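You operate a simulated robot arm through the tools that you are given. There is no shell and no other tool.

Carry out the task below with a simulated robot arm. There is one attempt and no reset: what you move stays moved.

JOB
Put things in order on the top of the island bench. At the end: the small white tub is on the blue carton (marked "Market"); the green card (marked "Nut free") from the top of the island bench stands where the clear drain cup stood; the clear drain cup from the top of the island bench stands where the small white tub stood; the blue short square mould stands where the green card stood; whatever was shut is shut again. Leave all else as you found it, and nothing knocked over.

The check looks at the end state, three seconds after you hand in, the way a careful person would. Anything else that was tipped, shoved, dropped, spilled or broken makes it a failure.

ROBOT AND FRAMES
A 7-joint arm with a two-finger parallel gripper, fixed in place. Base frame: the origin is at the foot of the arm, x ahead of it, y to its left, z up; the work surface is at about z = 0.8. Readings come in m, degrees, newtons and seconds.
With the tool pointing down near the work surface it reaches from about 0.1 to 0.66 m from the base axis. Its first joint turns from -66.0 to 66.0 degrees. Payload 1.57 kg.
The TCP is the grasp point between the finger pads, 0.03 m short of the fingertips. In the tool frame z runs along the fingers and y along their closing line. Largest opening 0.08 m; finger width 0.017, thickness 0.012; the body of the gripper, 0.04 by 0.082 m, starts 0.08 m behind the TCP.
Orientation is that of the tool frame in the base frame, as a unit quaternion [w, x, y, z]. With the fingers straight down and closing along the base's y, the tool's x points along the base's -x, its y along +y and its z along -z.

CONTROLS
- The arm moves only by the tool nudge_tool. Its argument "commands" is text: rows parted by semicolons, each of 7 numbers parted by spaces: the shift along the base's x, y, z in m, then the turn, a rotation vector about the base's x, y, z in degrees, then the opening, from 0 (shut) to 1 (fully open). In form: tx ty tz rx ry rz claw; .... A call has 1 to 20 rows; each row shifts and turns the commanded pose from where the row before left it. A row lasts 0.2 s, in which the tool goes at most 0.05 m and 8.6 degrees; a call with a longer step from one row to the next is refused whole, and so is a gripper value outside its range. Where a pose cannot be reached the arm comes as near as it can. A force on the tool above 40 N (or 10 N above the force at the start of the call, whichever is more), or a blocked arm, ends the call early, and 0.2 s more pass. The fingers move at their own pace (about 0.072 m/s each) and stop on an object; they squeeze with about 32 N. The grip force told is the motor's: it shows also when the fingers shut on nothing. Time passes only in rows, and 0.2 s behind the last, so rows that do not move let the fingers close. It gives the time, the measured TCP pose, the force on the tool (base axes), the opening and the grip force at its end, in the units of the frame above (readings bear some noise), with the torque about the TCP (base axes, N m) and any sound that the robot's microphone picked up.
- Cameras (640 x 400 px; columns grow to the right, rows downward): "scene" is fixed at [0.0459, 0.4228, 1.4252]; the picture's right is [-0.86, -0.50, 0.00], its down [-0.28, 0.48, -0.83] and it looks along [0.42, -0.72, -0.56] (base axes); focal length 337 px, centre (320, 200). "wrist" rides on the gripper at [0.072, -0.007, -0.122] in the tool frame; the picture's right is [0.09, 1.00, 0.00], its down [-0.84, 0.08, -0.54] and it looks along [-0.54, 0.05, 0.84] (tool axes); focal length 238 px, centre (320, 200).
- grab_frame(camera): a new picture of that camera. The clock stands still meanwhile.
- point_at(camera, pixels): there is no depth. For up to 12 entries [column, row, z] of the newest picture of that camera ("zoom" is the newest enlarged one), the place [x, y] in the base frame at which the ray of that pixel passes the height z, good to about 0.003 m. The clock stands still meanwhile.
- zoom(camera, box): a new picture of the part [left, top, right, bottom] of that camera's present view, enlarged. The clock stands still meanwhile.
- job_done(): hands the job in; it is judged then, once.

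Leave the gripper open and the arm clear of the work at the hand-in unless told otherwise.

The tools are called after ">>>" as a command line: name --argument value ..., lists and objects as JSON in quotes. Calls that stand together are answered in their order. nudge_tool: Moves the arm, as the interface text tells. Its arguments: {"type":"object","properties":{"commands":{"type":"string"}},"required":["commands"]} The other tools are called the same way: grab_frame (camera) takes a picture; point_at (camera, pixels) gives the place at which the rays of pixels pass given heights; zoom (camera, box) takes an enlarged picture of a part of a camera's view; job_done () hands the job in.

At the start:

```text
time_s: 0.0
tool_pos: [0.3879, -0.2494, 1.1212]
ee_rot: [0.001, 0.0, 1.0, 0.0]
contact_force: [0.7, -0.9, 0.8]
moment: [0.0, 0.0, -0.04]
gripper_width: 0.08
gripper_force: 0.1
```

scene: 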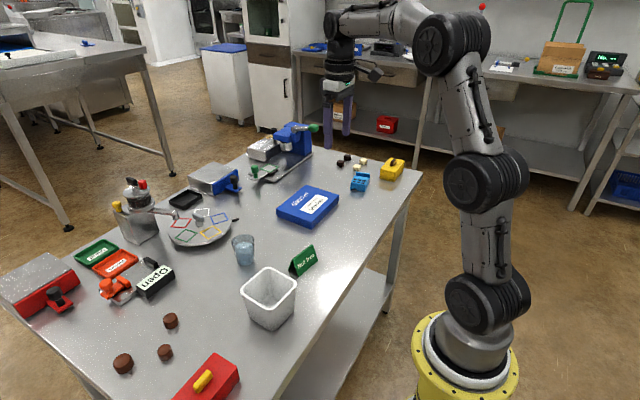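
wrist: 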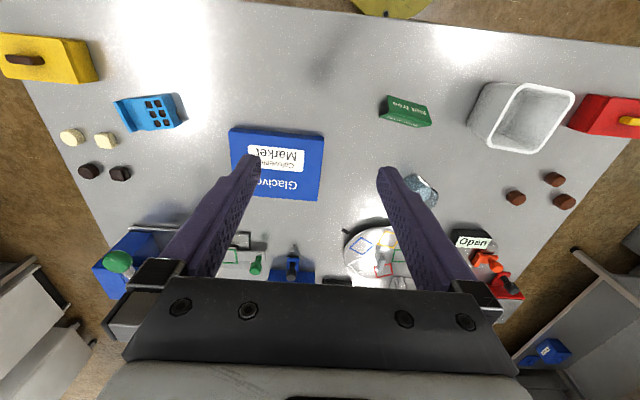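

I see the bench with the blue "Market" carton near (308,207), the green card at (303,260), the clear cup at (243,250), the white tub at (268,298) and a blue mould at (360,182). I'll zoom in on each to look closer.

>>> zoom --camera "scene" --box '[220, 140, 420, 265]'

>>> zoom --camera "scene" --box '[200, 220, 360, 340]'

>>> zoom --camera "scene" --box '[80, 140, 260, 260]'

>>> grab_frame --camera "wrist"

```text
3.20 times, centred on (320, 202) of scene
```

zoom: 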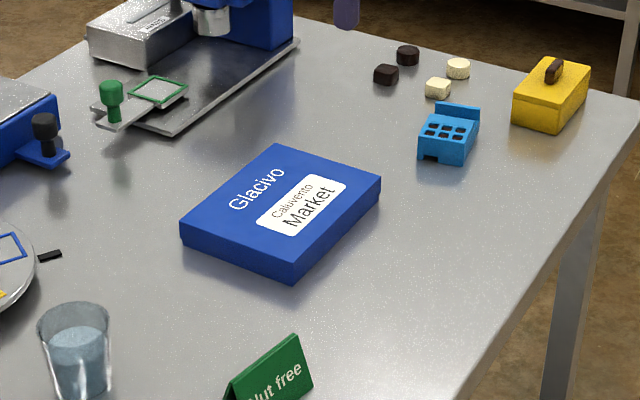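

```text
3.33 times, centred on (280, 280) of scene
```

zoom: 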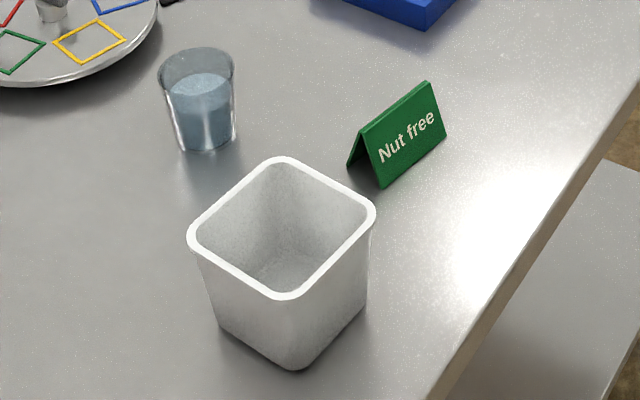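

```text
3.33 times, centred on (170, 200) of scene
```

zoom: 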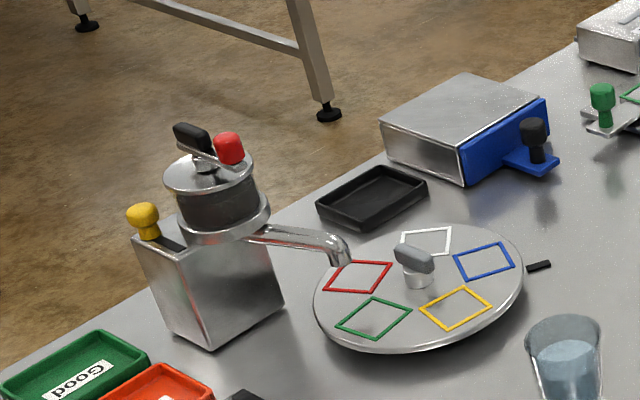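

```text
taken
```

wrist: 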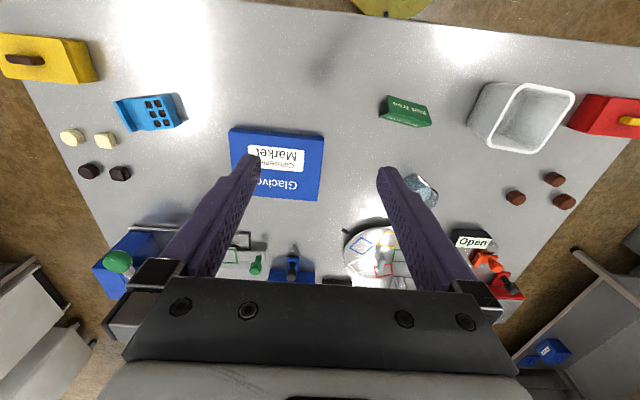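

The cup holds liquid, so it must stay upright. I'll zoom further into other areas to identify the mould, the tub and anything shut.

>>> zoom --camera "scene" --box '[330, 145, 420, 201]'

>>> zoom --camera "scene" --box '[0, 230, 260, 400]'

>>> zoom --camera "scene" --box '[230, 110, 350, 190]'

>>> zoom --camera "wrist" --box '[360, 70, 640, 245]'

>>> zoom --camera "wrist" --box '[0, 20, 240, 170]'

>>> zoom --camera "wrist" --box '[220, 180, 440, 310]'

```text
7.11 times, centred on (375, 173) of scene
```

zoom: 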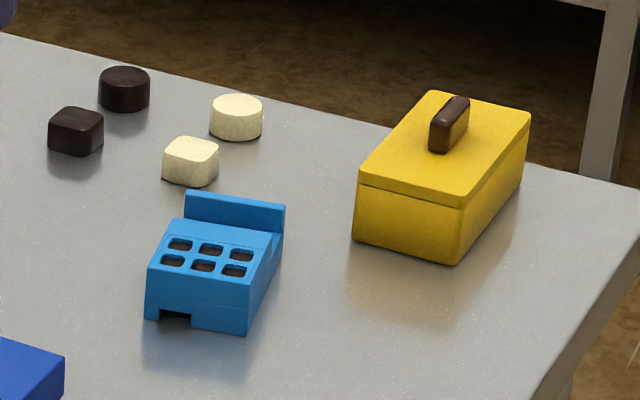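

```text
2.35 times, centred on (130, 315) of scene
```

zoom: 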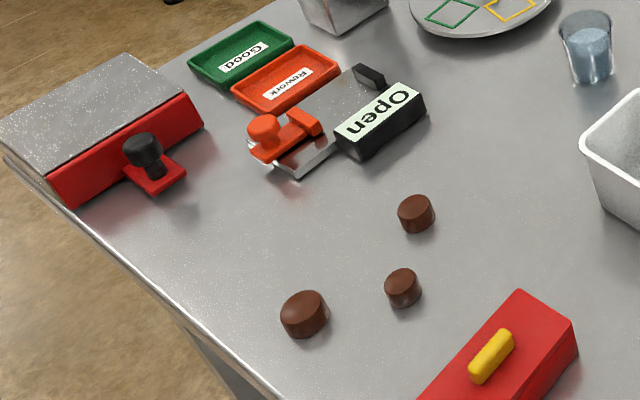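

```text
5.00 times, centred on (290, 150) of scene
```

zoom: 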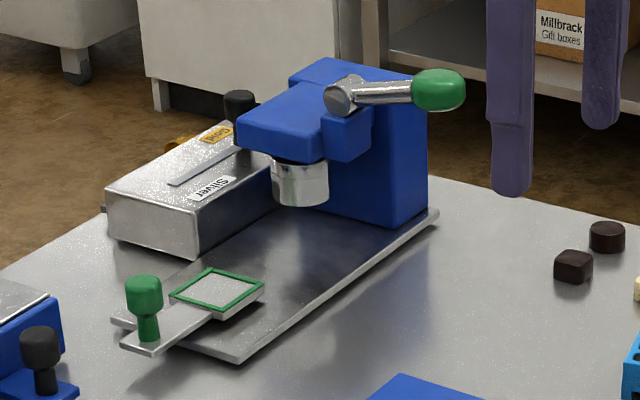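

```text
2.29 times, centred on (500, 158) of wrist
```

zoom: 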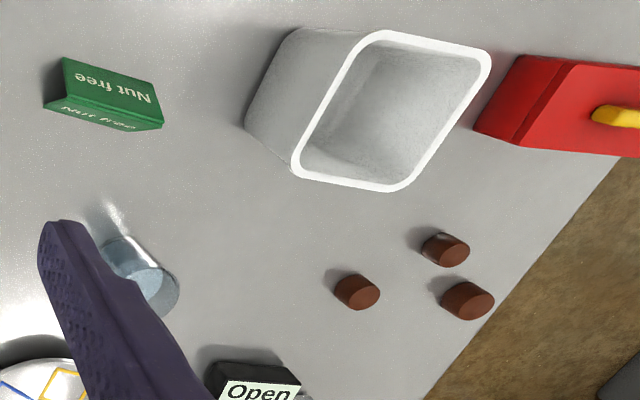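

```text
2.67 times, centred on (120, 95) of wrist
```

zoom: 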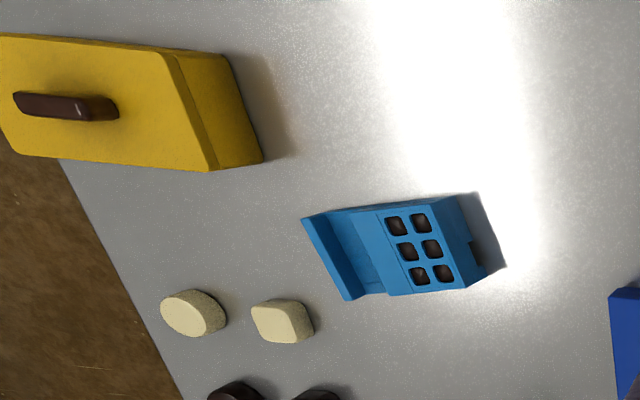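

```text
2.91 times, centred on (330, 245) of wrist
```

zoom: 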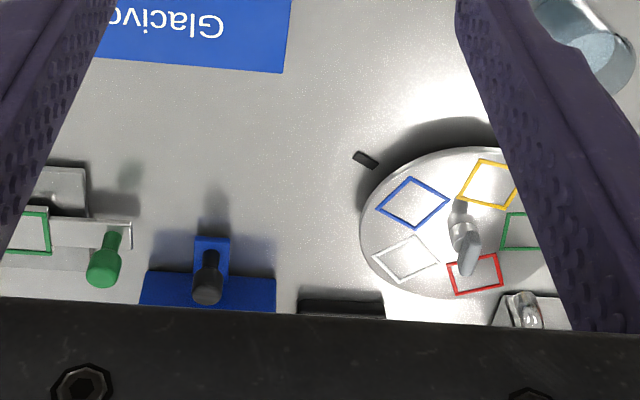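

The light-blue piece with six square holes may be the mould, but I want to be sure that no other candidates exist (boxes, back bench). I'll zoom at the surroundings.

>>> zoom --camera "scene" --box '[480, 0, 640, 100]'

>>> zoom --camera "scene" --box '[290, 20, 450, 150]'

>>> zoom --camera "scene" --box '[0, 0, 160, 100]'

>>> zoom --camera "scene" --box '[560, 120, 640, 220]'

>>> zoom --camera "wrist" --box '[480, 300, 640, 400]'

>>> zoom --camera "wrist" --box '[90, 80, 210, 155]'

```text
4.00 times, centred on (560, 50) of scene
```

zoom: 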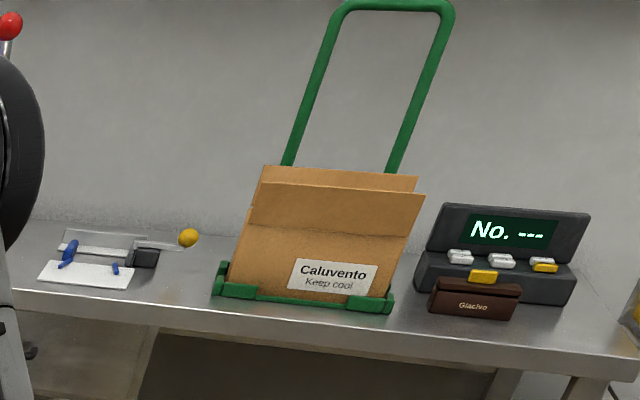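

```text
3.08 times, centred on (370, 85) of scene
```

zoom: 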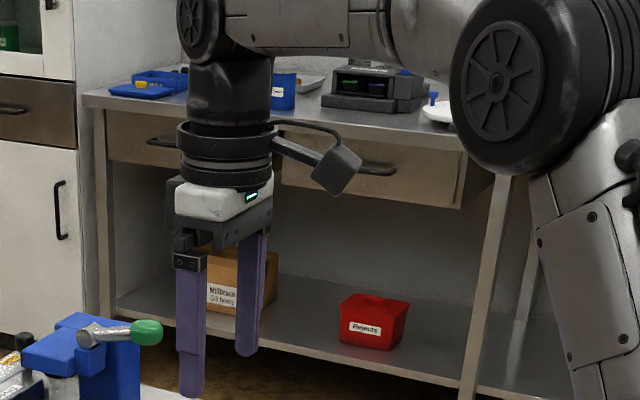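

```text
4.00 times, centred on (80, 50) of scene
```

zoom: 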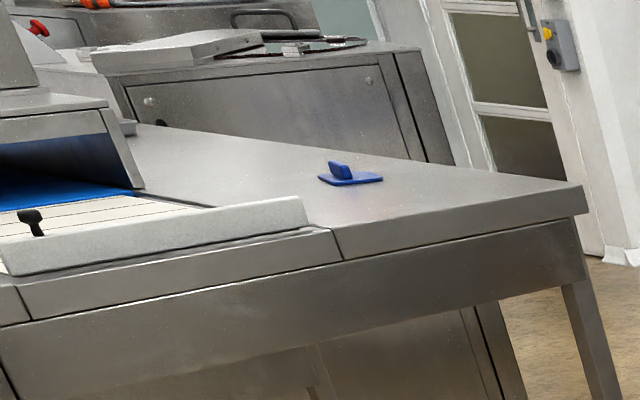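

```text
4.00 times, centred on (600, 170) of scene
```

zoom: 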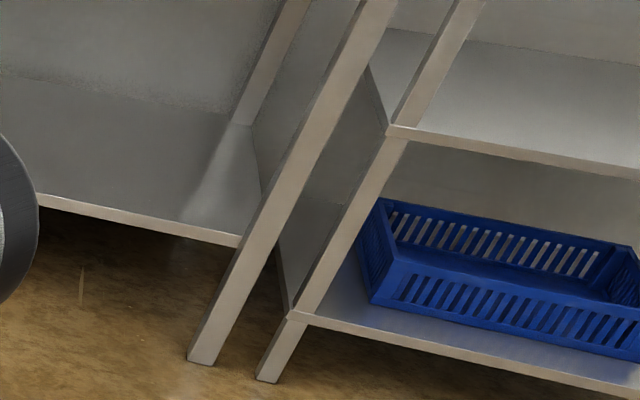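

```text
4.00 times, centred on (560, 350) of wrist
```

zoom: 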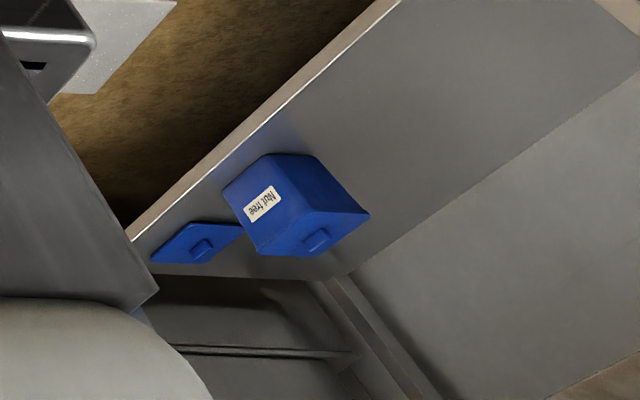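

```text
5.33 times, centred on (150, 118) of wrist
```

zoom: 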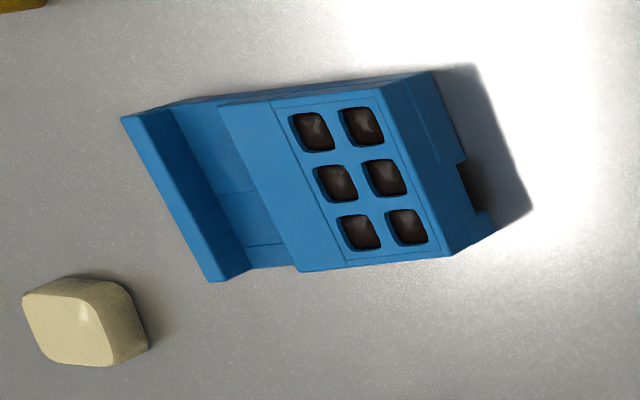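

The light-blue six-cavity piece is the only blue mould in view, and it has square cavities and is short, so it's my candidate. Now I'll measure objects, starting with the tub and card in an enlarged scene view.

>>> zoom --camera "scene" --box '[220, 230, 330, 335]'

```text
3.81 times, centred on (275, 282) of scene
```

zoom: 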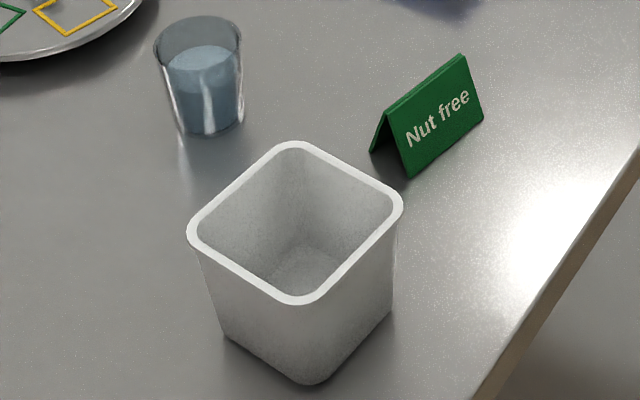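

I'll get positions of tub base corners (308,383), (223,335), (392,312), card feet (409,176), (483,121), (372,151), and cup base (180,125), (210,134), (242,122) at z≈0.8, plus rim points at guessed heights.

>>> point_at --camera "zoom" --pixels '[[308, 383, 0.8], [223, 335, 0.8], [392, 312, 0.8], [409, 176, 0.8], [483, 121, 0.8], [372, 151, 0.8], [178, 125, 0.8], [210, 135, 0.8], [243, 122, 0.8], [295, 303, 0.9], [190, 235, 0.9], [402, 205, 0.9]]'

>>> point_at --camera "zoom" --pixels '[[295, 142, 0.9], [388, 112, 0.84], [460, 55, 0.84], [388, 112, 0.85], [460, 55, 0.85], [155, 48, 0.88], [242, 40, 0.88], [200, 75, 0.88], [295, 303, 0.88], [190, 235, 0.88], [402, 205, 0.88], [295, 142, 0.88]]'

```text
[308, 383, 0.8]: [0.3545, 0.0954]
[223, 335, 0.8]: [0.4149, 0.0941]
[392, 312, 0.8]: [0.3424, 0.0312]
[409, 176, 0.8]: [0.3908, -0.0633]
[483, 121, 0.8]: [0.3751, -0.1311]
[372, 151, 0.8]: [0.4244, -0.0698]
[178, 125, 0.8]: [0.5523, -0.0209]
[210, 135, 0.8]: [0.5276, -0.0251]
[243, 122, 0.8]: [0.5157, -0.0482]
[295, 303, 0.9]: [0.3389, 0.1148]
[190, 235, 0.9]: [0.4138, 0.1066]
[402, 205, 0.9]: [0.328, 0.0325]
```

```text
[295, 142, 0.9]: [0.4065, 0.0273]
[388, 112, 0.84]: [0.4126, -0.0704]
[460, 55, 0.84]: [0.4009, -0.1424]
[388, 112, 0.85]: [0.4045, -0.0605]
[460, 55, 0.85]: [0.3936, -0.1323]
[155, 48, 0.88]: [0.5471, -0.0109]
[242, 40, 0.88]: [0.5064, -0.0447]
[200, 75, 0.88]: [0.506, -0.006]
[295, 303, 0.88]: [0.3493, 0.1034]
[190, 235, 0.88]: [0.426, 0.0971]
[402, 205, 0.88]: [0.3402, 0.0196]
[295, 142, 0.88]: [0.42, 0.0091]
```

The tub is about 0.08 m across its rim, 0.088 tall, turned about −6°, centred near (0.379, 0.063). Next I measure the carton and mould.

>>> zoom --camera "scene" --box '[265, 145, 385, 235]'

```text
4.44 times, centred on (325, 190) of scene
```

zoom: 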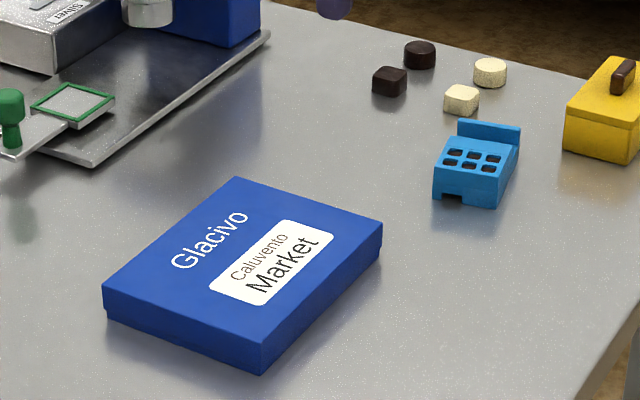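

>>> point_at --camera "zoom" --pixels '[[262, 375, 0.8], [106, 310, 0.8], [380, 250, 0.8], [262, 345, 0.82], [102, 286, 0.82], [383, 224, 0.82], [237, 177, 0.82], [262, 345, 0.83], [102, 286, 0.83], [383, 224, 0.83], [237, 177, 0.83]]'

>>> point_at --camera "zoom" --pixels '[[434, 199, 0.8], [496, 208, 0.8], [518, 150, 0.8], [436, 161, 0.83], [499, 172, 0.83], [449, 137, 0.83], [515, 145, 0.83], [458, 122, 0.84], [520, 129, 0.84], [496, 178, 0.82]]'

```text
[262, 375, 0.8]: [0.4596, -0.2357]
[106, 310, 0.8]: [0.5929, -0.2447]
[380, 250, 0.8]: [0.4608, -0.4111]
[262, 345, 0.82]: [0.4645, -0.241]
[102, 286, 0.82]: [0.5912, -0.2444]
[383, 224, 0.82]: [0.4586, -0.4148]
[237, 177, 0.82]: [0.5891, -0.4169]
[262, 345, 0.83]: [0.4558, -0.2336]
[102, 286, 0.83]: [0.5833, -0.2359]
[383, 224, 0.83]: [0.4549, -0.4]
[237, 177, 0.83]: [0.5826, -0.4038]
```

```text
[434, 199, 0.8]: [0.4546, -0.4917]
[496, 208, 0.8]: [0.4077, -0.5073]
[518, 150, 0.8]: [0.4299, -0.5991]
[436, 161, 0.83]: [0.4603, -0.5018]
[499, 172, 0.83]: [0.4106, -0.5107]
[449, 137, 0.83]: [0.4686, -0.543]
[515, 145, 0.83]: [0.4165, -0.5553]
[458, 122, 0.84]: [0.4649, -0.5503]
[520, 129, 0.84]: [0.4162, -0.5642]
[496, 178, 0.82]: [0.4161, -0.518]
```

Carton top spans x 0.459–0.591, y −0.415 to −0.241, at z≈0.824. The mould is near (0.436, −0.53), turned about 15°. I'll move the arm above the tub at a safe height, with fingers open, and look down with the wrist camera.

>>> nudge_tool --commands "0 0.045 0 0 0 0 1; 0 0.045 0 0 0 0 1; 0 0.045 0 0 0 0 1; 0 0.045 0 0 0 0 1; 0 0.045 0 0 0 0 1; 0 0.045 0 0 0 0 1; -0.005 0.04 0 0 0 0 1; -0.005 0.02 -0.02 0 0 0 1; 0 0 -0.02 0 0 0 1; 0 0 0 0 0 0 1"

>>> grab_frame --camera "wrist"

>>> grab_frame --camera "scene"

```text
time_s: 2.2
tool_pos: [0.3763, 0.0808, 1.0812]
ee_rot: [0.0, -0.001, 1.0, 0.0]
contact_force: [0.1, 0.8, 0.5]
moment: [-0.01, -0.01, 0.02]
gripper_width: 0.08
gripper_force: 0.1
```

```text
taken
```

wrist: 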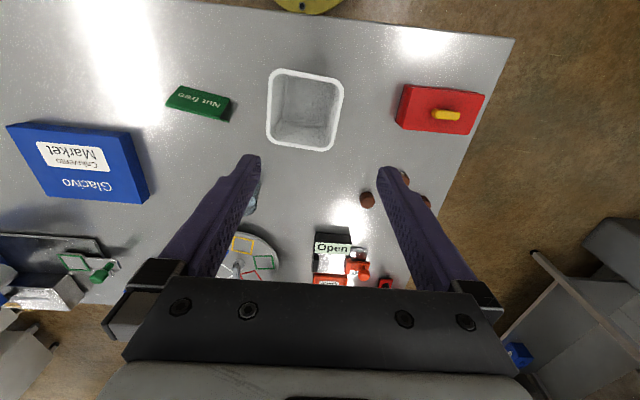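

```text
taken
```

scene: 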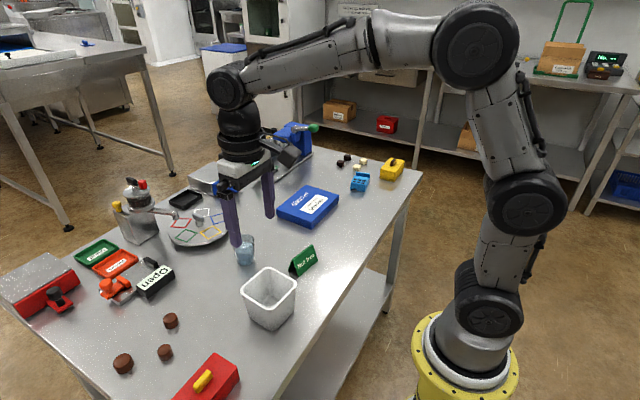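

The tub is visible at (305,110). I'll zoom the wrist view on it for rim measurement.

>>> zoom --camera "wrist" --box '[245, 55, 365, 165]'

```text
3.64 times, centred on (305, 110) of wrist
```

zoom: 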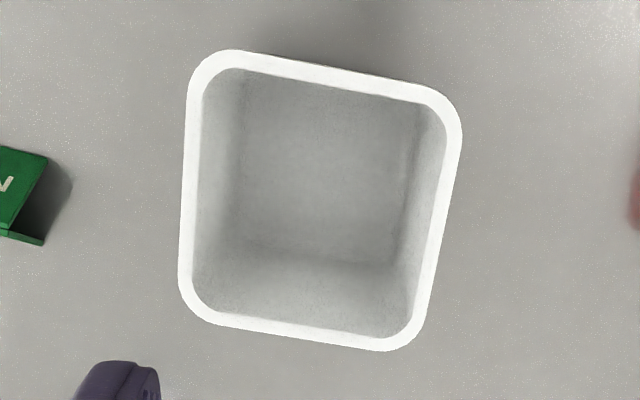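

I'll locate rim edge midpoints and corners at z≈0.888.

>>> point_at --camera "zoom" --pixels '[[182, 190, 0.888], [446, 225, 0.888], [330, 67, 0.888], [300, 338, 0.888], [188, 100, 0.888], [179, 285, 0.888], [462, 130, 0.888], [425, 320, 0.888], [430, 222, 0.888], [198, 190, 0.888], [235, 50, 0.888], [430, 85, 0.888]]'

```text
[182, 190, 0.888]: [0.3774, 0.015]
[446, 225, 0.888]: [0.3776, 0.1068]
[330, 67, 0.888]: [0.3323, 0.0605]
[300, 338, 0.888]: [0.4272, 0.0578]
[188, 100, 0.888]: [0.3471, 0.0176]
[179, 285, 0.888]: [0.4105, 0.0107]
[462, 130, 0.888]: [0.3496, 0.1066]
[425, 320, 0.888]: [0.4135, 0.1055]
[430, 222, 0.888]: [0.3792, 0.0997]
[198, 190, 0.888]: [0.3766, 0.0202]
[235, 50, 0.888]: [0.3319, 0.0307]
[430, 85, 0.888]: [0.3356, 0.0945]
```

The rim is about 0.093 m square, centred at (0.3785, 0.0605), yaw about −3.5°. It's too wide for the gripper, so I'll pinch the +y wall (y≈0.1035) with one finger inside. I'll tilt about 6° to match the wall's slope, move over the wall and stop a bit above it to check.

>>> nudge_tool --commands "0.002 0.023 -0.01 0 0 0 0.6; 0 0 -0.03 -6 0 -3.5 0.6; 0 0 -0.04 0 0 0 0.6; 0 0 -0.04 0 0 0 0.6; 0 0 -0.02 0 0 0 0.6; 0 0 0 0 0 0 0.6"

>>> grab_frame --camera "wrist"

>>> grab_frame --camera "scene"

```text
time_s: 3.6
tool_pos: [0.3799, 0.103, 0.9404]
ee_rot: [0.0, 0.031, 0.998, -0.052]
contact_force: [0.1, 0.1, -0.6]
moment: [-0.01, -0.03, 0.03]
gripper_width: 0.0484
gripper_force: 0.0
```

```text
taken
```

wrist: 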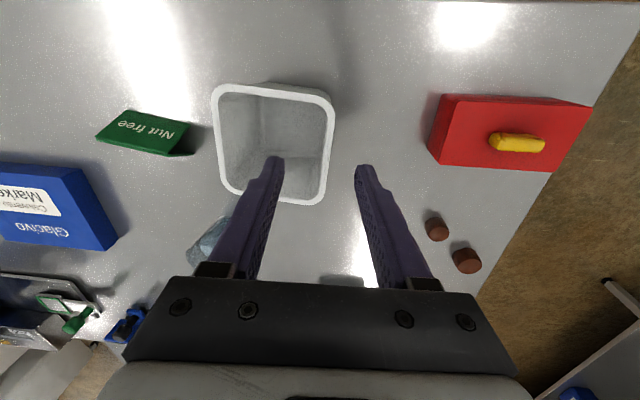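

```text
taken
```

scene: 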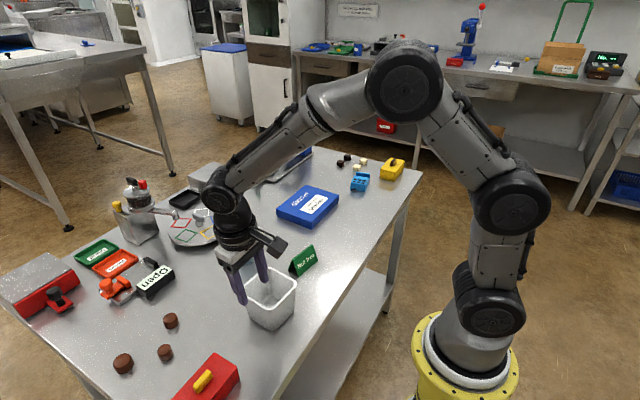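

Fingertips straddle the wall (inner at column 270, outer at 365, wall at 330). Descend about 0.064 m, then check before closing.

>>> nudge_tool --commands "-0.001 0 -0.025 0 0 0 0.6; 0 0 -0.02 0 0 0 0.6; 0 0 -0.015 0 0 0 0.6; 0 0 -0.004 0 0 0 0.6; 0 0 0 0 0 0 0.6"

>>> grab_frame --camera "wrist"

>>> zoom --camera "scene" --box '[200, 210, 340, 340]'

```text
time_s: 4.8
tool_pos: [0.3789, 0.104, 0.8776]
ee_rot: [0.0, 0.031, 0.998, -0.052]
contact_force: [-0.6, -0.3, -0.2]
moment: [0.02, -0.01, -0.02]
gripper_width: 0.0479
gripper_force: 0.2
```

```text
taken
```

wrist: 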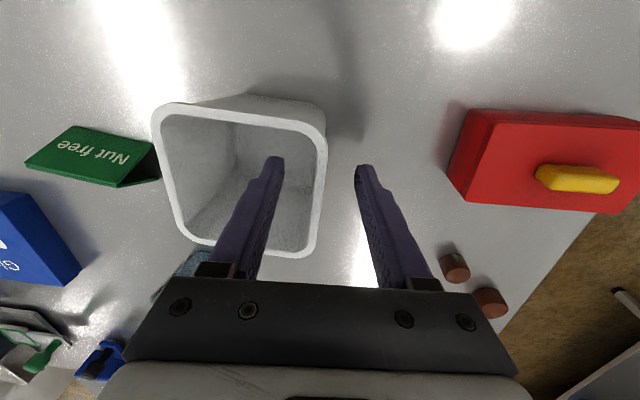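

```text
3.08 times, centred on (270, 275) of scene
```

zoom: 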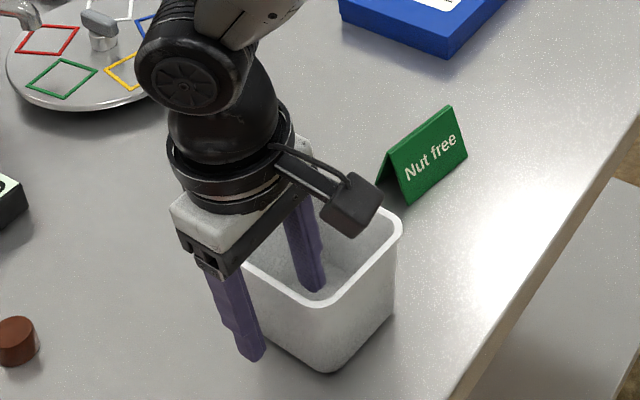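

The wall sits between both fingers. Close the gripper now.

>>> nudge_tool --commands "0 0 0 0 0 0 0.3; 0 0 0 0 0 0 0.1; 0 0 0 0 0 0 0; 0 0 0 0 0 0 0; 0 0 0 0 0 0 0"

>>> grab_frame --camera "wrist"

>>> zoom --camera "scene" --box '[200, 210, 340, 340]'

```text
time_s: 6.0
tool_pos: [0.378, 0.1047, 0.8775]
ee_rot: [0.001, 0.031, 0.998, -0.051]
contact_force: [0.4, -0.2, -0.2]
moment: [0.07, -0.01, 0.04]
gripper_width: 0.0025
gripper_force: 23.6
```

```text
taken
```

wrist: 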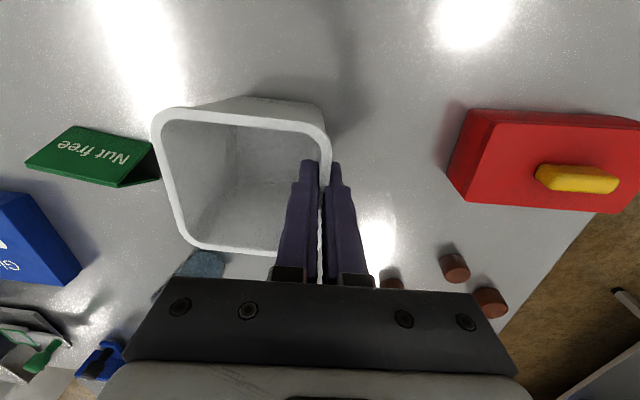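

```text
3.08 times, centred on (270, 275) of scene
```

zoom: 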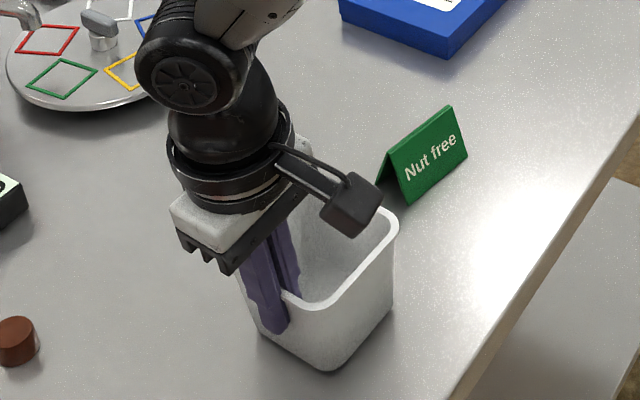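

The grip reads 2.5 mm width with 24 N, so the wall is held. I'll lift gently and check.

>>> nudge_tool --commands "0 0 0.01 0 0 0 0; 0 0 0.02 0 0 0 0; 0 0 0.03 0 0 0 0; 0 0 0.03 0 0 0 0; 0 0 0 0 0 0 0"

>>> grab_frame --camera "scene"

>>> grab_frame --camera "wrist"

```text
time_s: 7.2
tool_pos: [0.3784, 0.1038, 0.9677]
ee_rot: [0.001, 0.031, 0.998, -0.052]
contact_force: [-0.3, 0.5, -1.7]
moment: [0.01, -0.03, 0.0]
gripper_width: 0.0026
gripper_force: 23.8
```

```text
taken
```

scene: 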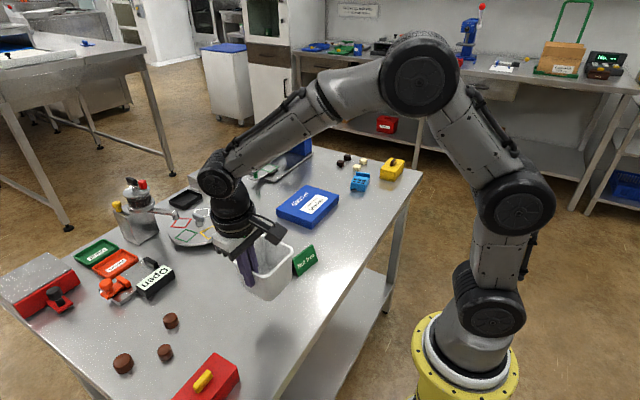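

```text
taken
```

wrist: 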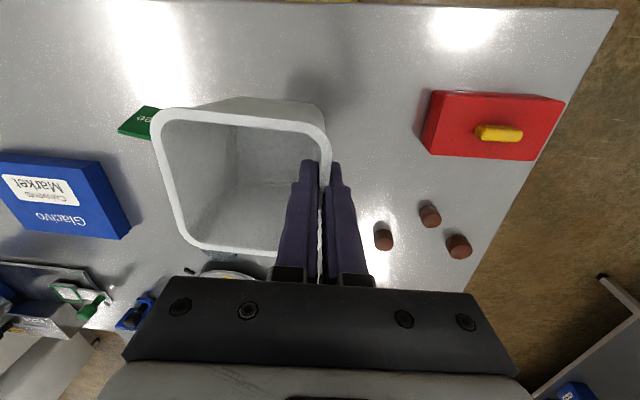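

The tub hangs level. I'll raise a little more and carry it to above the carton centre (0.524, −0.326), so TCP goes to about (0.524, −0.283).

>>> nudge_tool --commands "0 0 0.03 0 0 0 0; 0.007 -0.02 0.01 0 0 0 0; 0.015 -0.038 0 0 0 0 0; 0.015 -0.038 0 0 0 0 0; 0.015 -0.038 0 0 0 0 0; 0.015 -0.038 0 0 0 0 0; 0.015 -0.038 0 0 0 0 0; 0.015 -0.038 0 0 0 0 0; 0.015 -0.038 0 0 0 0 0; 0.015 -0.038 0 0 0 0 0; 0.013 -0.035 0 0 0 0 0; 0.006 -0.028 0 0 0 0 0; 0 0 0 0 0 0 0; 0 0 0 0 0 0 0"

>>> grab_frame --camera "wrist"

>>> grab_frame --camera "scene"

```text
time_s: 10.2
tool_pos: [0.5226, -0.2841, 1.0065]
ee_rot: [0.0, 0.031, 0.998, -0.053]
contact_force: [0.1, 0.0, -0.9]
moment: [0.04, 0.0, 0.05]
gripper_width: 0.0026
gripper_force: 24.1
```

```text
taken
```

wrist: 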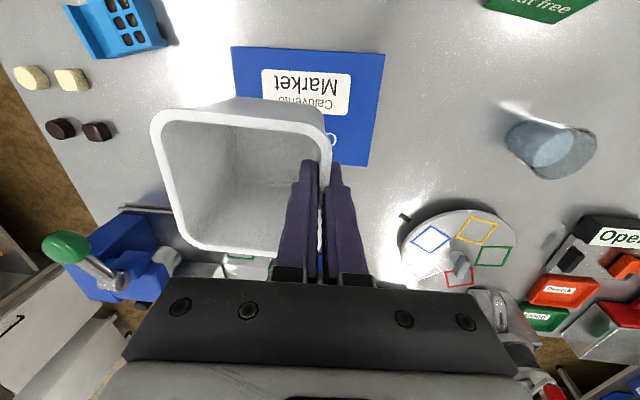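

```text
taken
```

scene: 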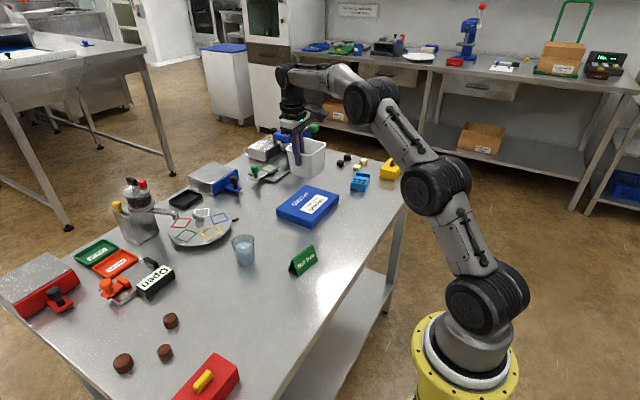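

Tub is above the carton. Before descending I check clearance to the blue press: press plate edge and lever in the wrist view.

>>> point_at --camera "wrist" --pixels '[[120, 208, 0.8], [90, 235, 0.9], [175, 258, 0.9], [65, 245, 0.95], [235, 258, 0.83], [232, 48, 0.823], [385, 53, 0.823], [368, 165, 0.823]]'

>>> zoom --camera "scene" --box '[240, 100, 360, 220]'

```text
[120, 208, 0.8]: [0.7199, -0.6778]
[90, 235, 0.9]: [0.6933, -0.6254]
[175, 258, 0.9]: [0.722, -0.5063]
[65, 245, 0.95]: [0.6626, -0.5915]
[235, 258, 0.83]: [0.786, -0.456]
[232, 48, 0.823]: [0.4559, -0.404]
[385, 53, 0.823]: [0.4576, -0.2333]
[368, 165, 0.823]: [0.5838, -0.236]
```

```text
3.33 times, centred on (300, 160) of scene
```

zoom: 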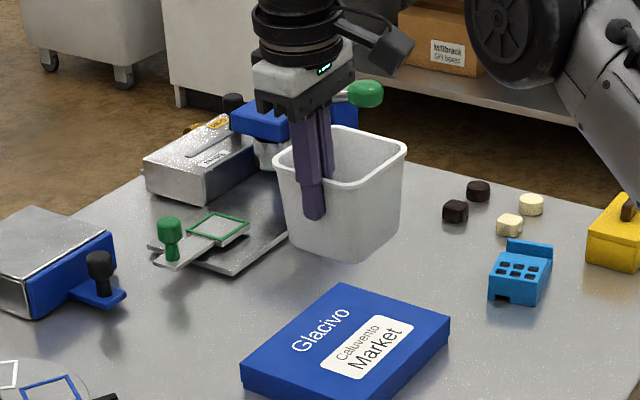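

Press is well clear (x>0.66). Carton spans x 0.457–0.584, so the tub (centre ~ (0.5226,−0.327)) sits well. Lower it to just above the carton.

>>> nudge_tool --commands "0 0 -0.025 0 0 0 0; 0 0 -0.03 0 0 0 0; 0 0 -0.025 0 0 0 0; 0 0 -0.012 0 0 0 0; 0 0 0 0 0 0 0; 0 0 0 0 0 0 0"

>>> zoom --camera "scene" --box '[250, 130, 370, 240]'

```text
time_s: 11.6
tool_pos: [0.5247, -0.2833, 0.9153]
ee_rot: [0.0, 0.031, 0.998, -0.052]
contact_force: [0.4, 0.8, -0.5]
moment: [0.06, -0.01, 0.02]
gripper_width: 0.0026
gripper_force: 24.3
```

```text
3.64 times, centred on (310, 185) of scene
```

zoom: 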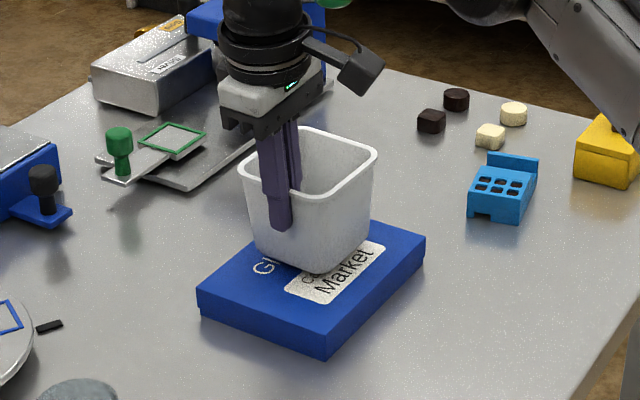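

The tub is about 15 mm above the carton. Lower in small steps watching the force.

>>> nudge_tool --commands "0 0 -0.005 0 0 0 0; 0 0 -0.005 0 0 0 0; 0 0 -0.002 0 0 0 0; 0 0 0 0 0 0 0"

>>> zoom --camera "scene" --box '[270, 160, 350, 225]'

```text
time_s: 12.6
tool_pos: [0.526, -0.2827, 0.9063]
ee_rot: [0.002, 0.03, 0.998, -0.053]
contact_force: [-4.2, 1.4, 17.4]
moment: [0.04, 0.06, -0.02]
gripper_width: 0.0028
gripper_force: 24.1
```

```text
6.15 times, centred on (310, 192) of scene
```

zoom: 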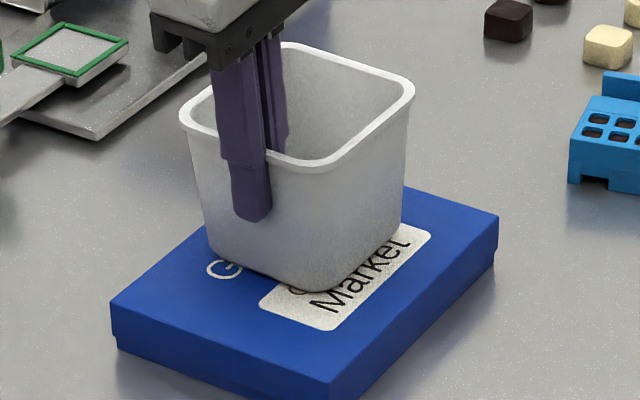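

Contact at 17 N: the tub rests on the carton. I'll relieve the press by raising 2.5 mm, then open.

>>> nudge_tool --commands "0 0 0.0025 0 0 0 0; 0 0 0 0 0 0 0; 0 0 0 0 0 0 0.1; 0 0 0 0 0 0 0.25; 0 0 0 0 0 0 0.4; 0 0 0 0 0 0 0.4"

>>> grab_frame --camera "wrist"

>>> zoom --camera "scene" --box '[270, 160, 350, 225]'

```text
time_s: 14.0
tool_pos: [0.525, -0.2821, 0.9051]
ee_rot: [0.001, 0.031, 0.998, -0.052]
contact_force: [-0.4, 0.2, -0.4]
moment: [0.02, 0.01, 0.0]
gripper_width: 0.032
gripper_force: 0.0
```

```text
taken
```

wrist: 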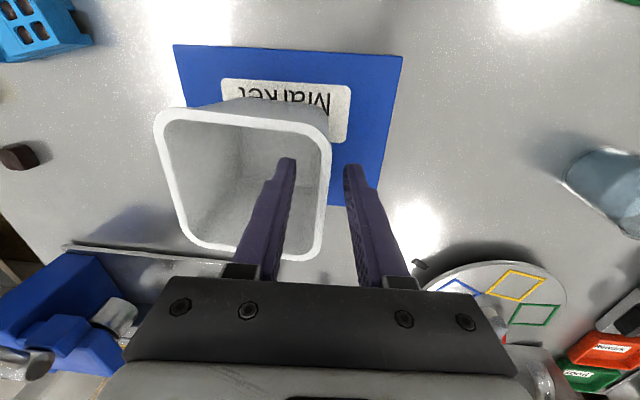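

```text
6.15 times, centred on (310, 192) of scene
```

zoom: 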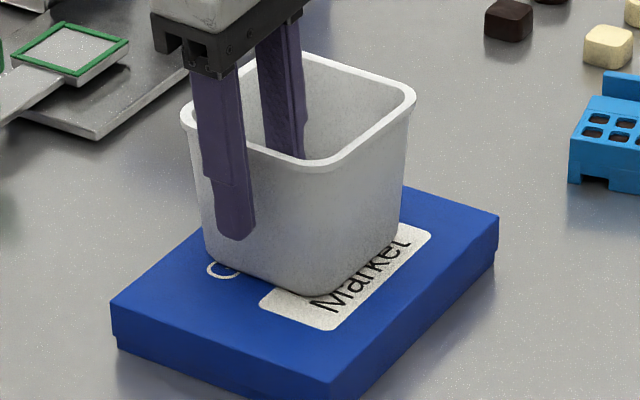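

Tub released and standing. Lift straight out, undo the tilt, and move over to the cup area near (0.53,−0.035) at height.

>>> nudge_tool --commands "0 0 0.03 0 0 0 0.4; 0 0 0.04 0 0 0 0.4; 0 0 0.04 0 0 0 0.6; 0 0 0.03 6 0 3.5 1; -0.01 0.04 0 0 0 0 1; -0.01 0.04 0 0 0 0 1; -0.01 0.04 0 0 0 0 1; 0 0.04 0 0 0 0 1; 0 0.04 0 0 0 0 1; 0 0.02 0 0 0 0 1; 0 0 0 0 0 0 1"

>>> grab_frame --camera "wrist"

>>> grab_frame --camera "scene"

```text
time_s: 16.4
tool_pos: [0.4948, -0.0637, 1.0457]
ee_rot: [0.0, -0.001, 1.0, 0.0]
contact_force: [-0.6, 0.4, -0.3]
moment: [0.01, -0.01, 0.03]
gripper_width: 0.0798
gripper_force: 0.0
```

```text
taken
```

wrist: 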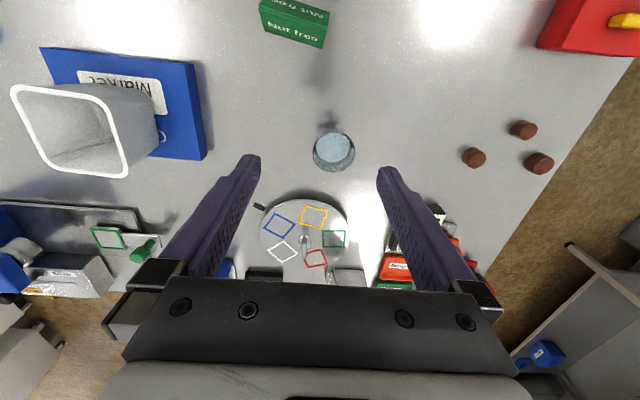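

```text
taken
```

scene: 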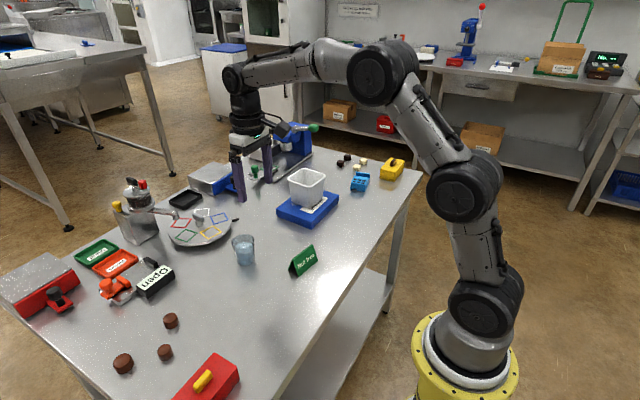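

The tub stands well on the carton. The cup is at (333,152) in the wrist view; I'll zoom on it and the card.

>>> zoom --camera "wrist" --box '[295, 115, 375, 185]'

```text
5.71 times, centred on (335, 150) of wrist
```

zoom: 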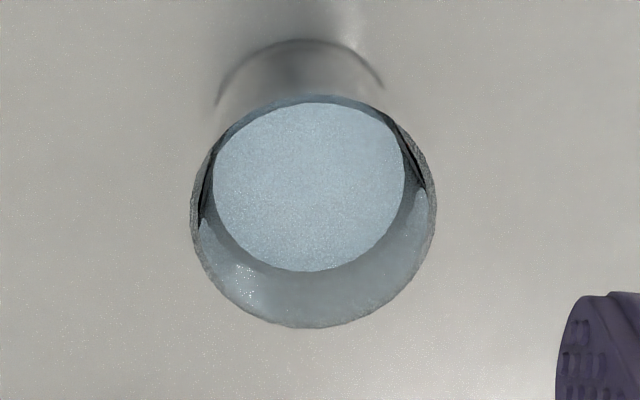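

>>> point_at --camera "zoom" --pixels '[[190, 210, 0.87], [436, 205, 0.87], [308, 328, 0.87], [318, 95, 0.87], [190, 210, 0.88], [436, 205, 0.88], [308, 328, 0.88], [318, 95, 0.88], [216, 105, 0.8], [386, 90, 0.8], [298, 40, 0.8], [302, 105, 0.8]]'

>>> zoom --camera "scene" --box '[220, 225, 270, 275]'

```text
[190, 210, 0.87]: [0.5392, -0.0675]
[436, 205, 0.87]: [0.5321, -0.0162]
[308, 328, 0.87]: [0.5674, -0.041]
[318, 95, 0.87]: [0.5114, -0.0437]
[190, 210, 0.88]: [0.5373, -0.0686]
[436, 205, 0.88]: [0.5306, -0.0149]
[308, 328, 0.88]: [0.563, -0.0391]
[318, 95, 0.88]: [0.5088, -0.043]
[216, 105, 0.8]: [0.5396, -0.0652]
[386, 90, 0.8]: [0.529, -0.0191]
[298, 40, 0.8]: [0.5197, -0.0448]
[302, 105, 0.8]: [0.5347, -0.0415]
```

```text
8.00 times, centred on (245, 250) of scene
```

zoom: 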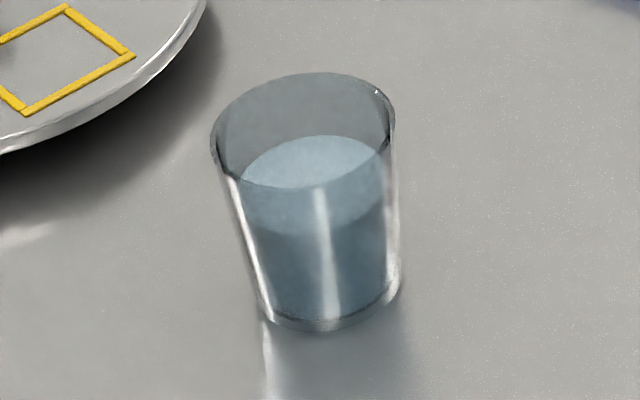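

>>> point_at --camera "zoom" --pixels '[[211, 140, 0.87], [396, 120, 0.87], [304, 131, 0.87], [304, 131, 0.865], [304, 131, 0.88], [262, 300, 0.8], [400, 283, 0.8], [315, 331, 0.8], [331, 292, 0.8]]'

```text
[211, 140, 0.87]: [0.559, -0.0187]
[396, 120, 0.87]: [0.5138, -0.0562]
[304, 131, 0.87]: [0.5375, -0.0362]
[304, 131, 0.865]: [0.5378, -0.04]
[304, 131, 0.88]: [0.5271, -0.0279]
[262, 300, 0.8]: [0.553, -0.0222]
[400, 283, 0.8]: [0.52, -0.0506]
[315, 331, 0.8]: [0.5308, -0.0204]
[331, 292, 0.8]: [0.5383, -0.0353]
```

Cup centre estimates agree near (0.5365, −0.0395), rim about 0.056 m at z≈0.87. Check turntable clearance in the wrist view.

>>> grab_frame --camera "wrist"

>>> point_at --camera "wrist" --pixels '[[258, 207, 0.8], [262, 225, 0.82], [300, 200, 0.82], [330, 200, 0.82], [348, 225, 0.82], [390, 215, 0.83], [437, 205, 0.84], [305, 235, 0.86]]'

```text
taken
```

wrist: 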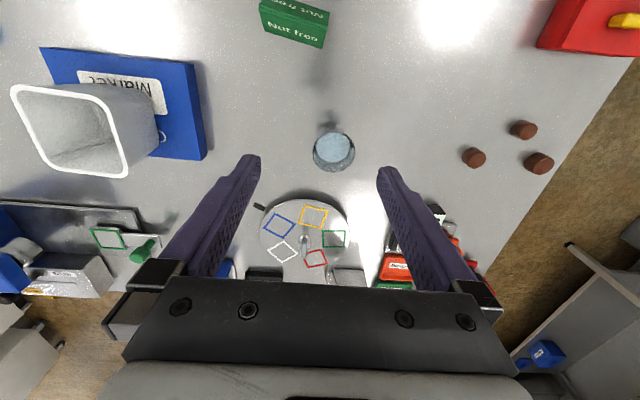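

```text
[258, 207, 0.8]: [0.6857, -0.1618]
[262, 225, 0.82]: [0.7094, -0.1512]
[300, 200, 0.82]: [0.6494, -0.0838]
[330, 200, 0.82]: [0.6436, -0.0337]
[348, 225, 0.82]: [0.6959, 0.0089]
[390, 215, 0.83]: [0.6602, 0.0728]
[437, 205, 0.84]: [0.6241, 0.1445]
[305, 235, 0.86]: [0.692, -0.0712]
```

Turntable starts at x≈0.645, well clear. Move over the cup and descend to 0.93 to check alignment.

>>> nudge_tool --commands "0.02 0.012 -0.02 0 0 0 1; 0.0217 0.0122 -0.03 0 0 0 1; 0 0 -0.04 0 0 0 1; 0 0 -0.02 0 0 0 1; 0 0 0 0 0 0 1"

>>> grab_frame --camera "wrist"

>>> zoom --camera "scene" --box '[190, 160, 300, 280]'

```text
time_s: 17.6
tool_pos: [0.5353, -0.0398, 0.9342]
ee_rot: [-0.001, 0.0, 1.0, 0.0]
contact_force: [0.5, -0.1, 0.2]
moment: [-0.01, 0.01, 0.06]
gripper_width: 0.0799
gripper_force: 0.1
```

```text
taken
```

wrist: 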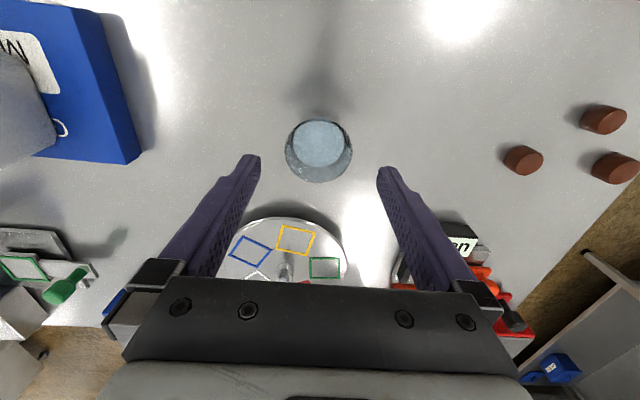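

```text
3.33 times, centred on (245, 220) of scene
```

zoom: 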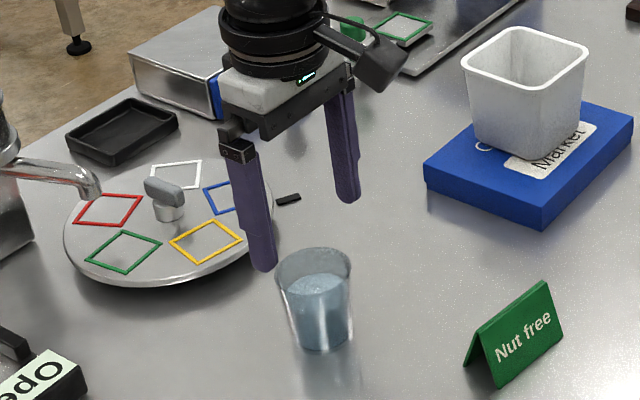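

>>> point_at --camera "wrist" --pixels '[[285, 150, 0.87], [353, 152, 0.87], [319, 183, 0.87], [320, 150, 0.87], [319, 183, 0.865], [318, 118, 0.8]]'

```text
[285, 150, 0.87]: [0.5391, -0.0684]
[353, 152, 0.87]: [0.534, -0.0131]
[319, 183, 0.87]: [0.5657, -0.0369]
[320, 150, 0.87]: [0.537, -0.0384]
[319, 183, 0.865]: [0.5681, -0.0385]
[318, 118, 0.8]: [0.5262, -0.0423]
```

Aligned: cup centre (0.537,−0.040). Descend to TCP z≈0.85.

>>> nudge_tool --commands "0.0015 0 -0.025 0 0 0 1; 0 0 -0.025 0 0 0 1; 0 0 -0.02 0 0 0 1; 0 0 -0.014 0 0 0 1; 0 0 0 0 0 0 1"

>>> grab_frame --camera "wrist"

>>> zoom --camera "scene" --box '[190, 180, 300, 280]'

```text
time_s: 18.8
tool_pos: [0.5395, -0.0384, 0.8504]
ee_rot: [0.0, 0.0, 1.0, 0.0]
contact_force: [-0.2, -0.5, 0.5]
moment: [0.01, 0.0, -0.02]
gripper_width: 0.0801
gripper_force: 0.1
```

```text
taken
```

wrist: 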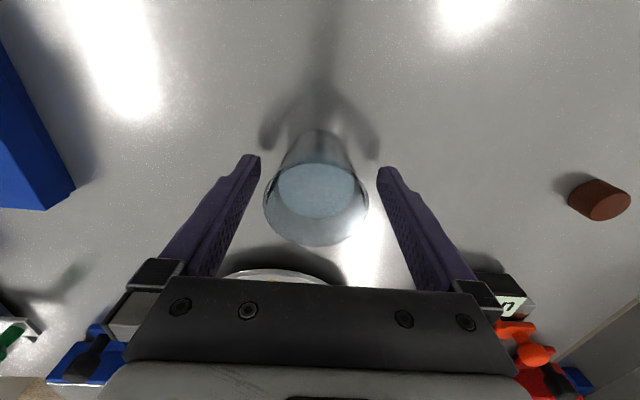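

```text
4.00 times, centred on (245, 230) of scene
```

zoom: 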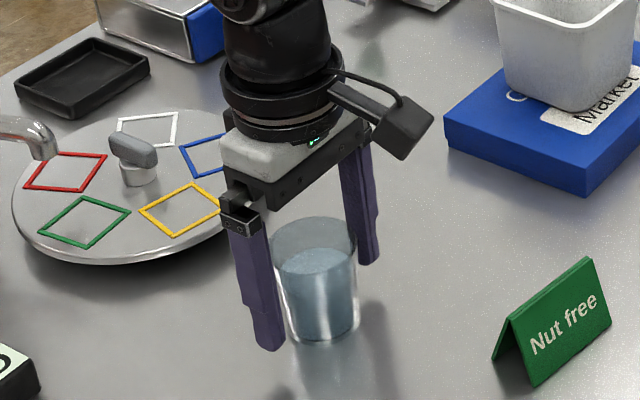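

The cup stands between the fingers. Close gradually.

>>> nudge_tool --commands "0 0 0 0 0 0 0.85; 0 0 0 0 0 0 0.75; 0 0 0 0 0 0 0.68; 0 0 0 0 0 0 0.6; 0 0 0 0 0 0 0.5; 0 0 0 0 0 0 0.4; 0 0 0 0 0 0 0.3; 0 0 0 0 0 0 0.3"

>>> grab_frame --camera "wrist"

```text
time_s: 20.6
tool_pos: [0.5368, -0.0382, 0.8503]
ee_rot: [-0.001, 0.0, 1.0, 0.0]
contact_force: [0.2, 0.1, 0.0]
moment: [-0.05, -0.03, -0.02]
gripper_width: 0.052
gripper_force: 31.6
```

```text
taken
```

wrist: 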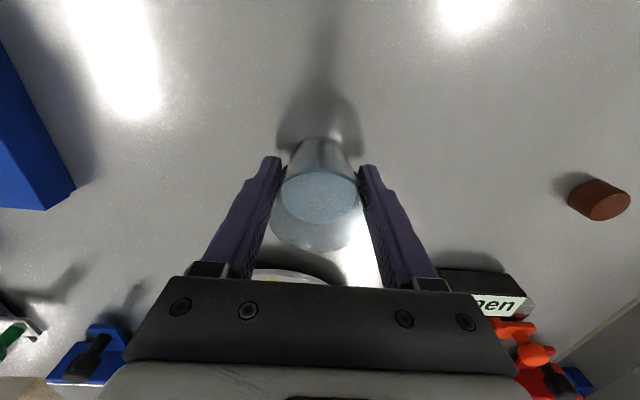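

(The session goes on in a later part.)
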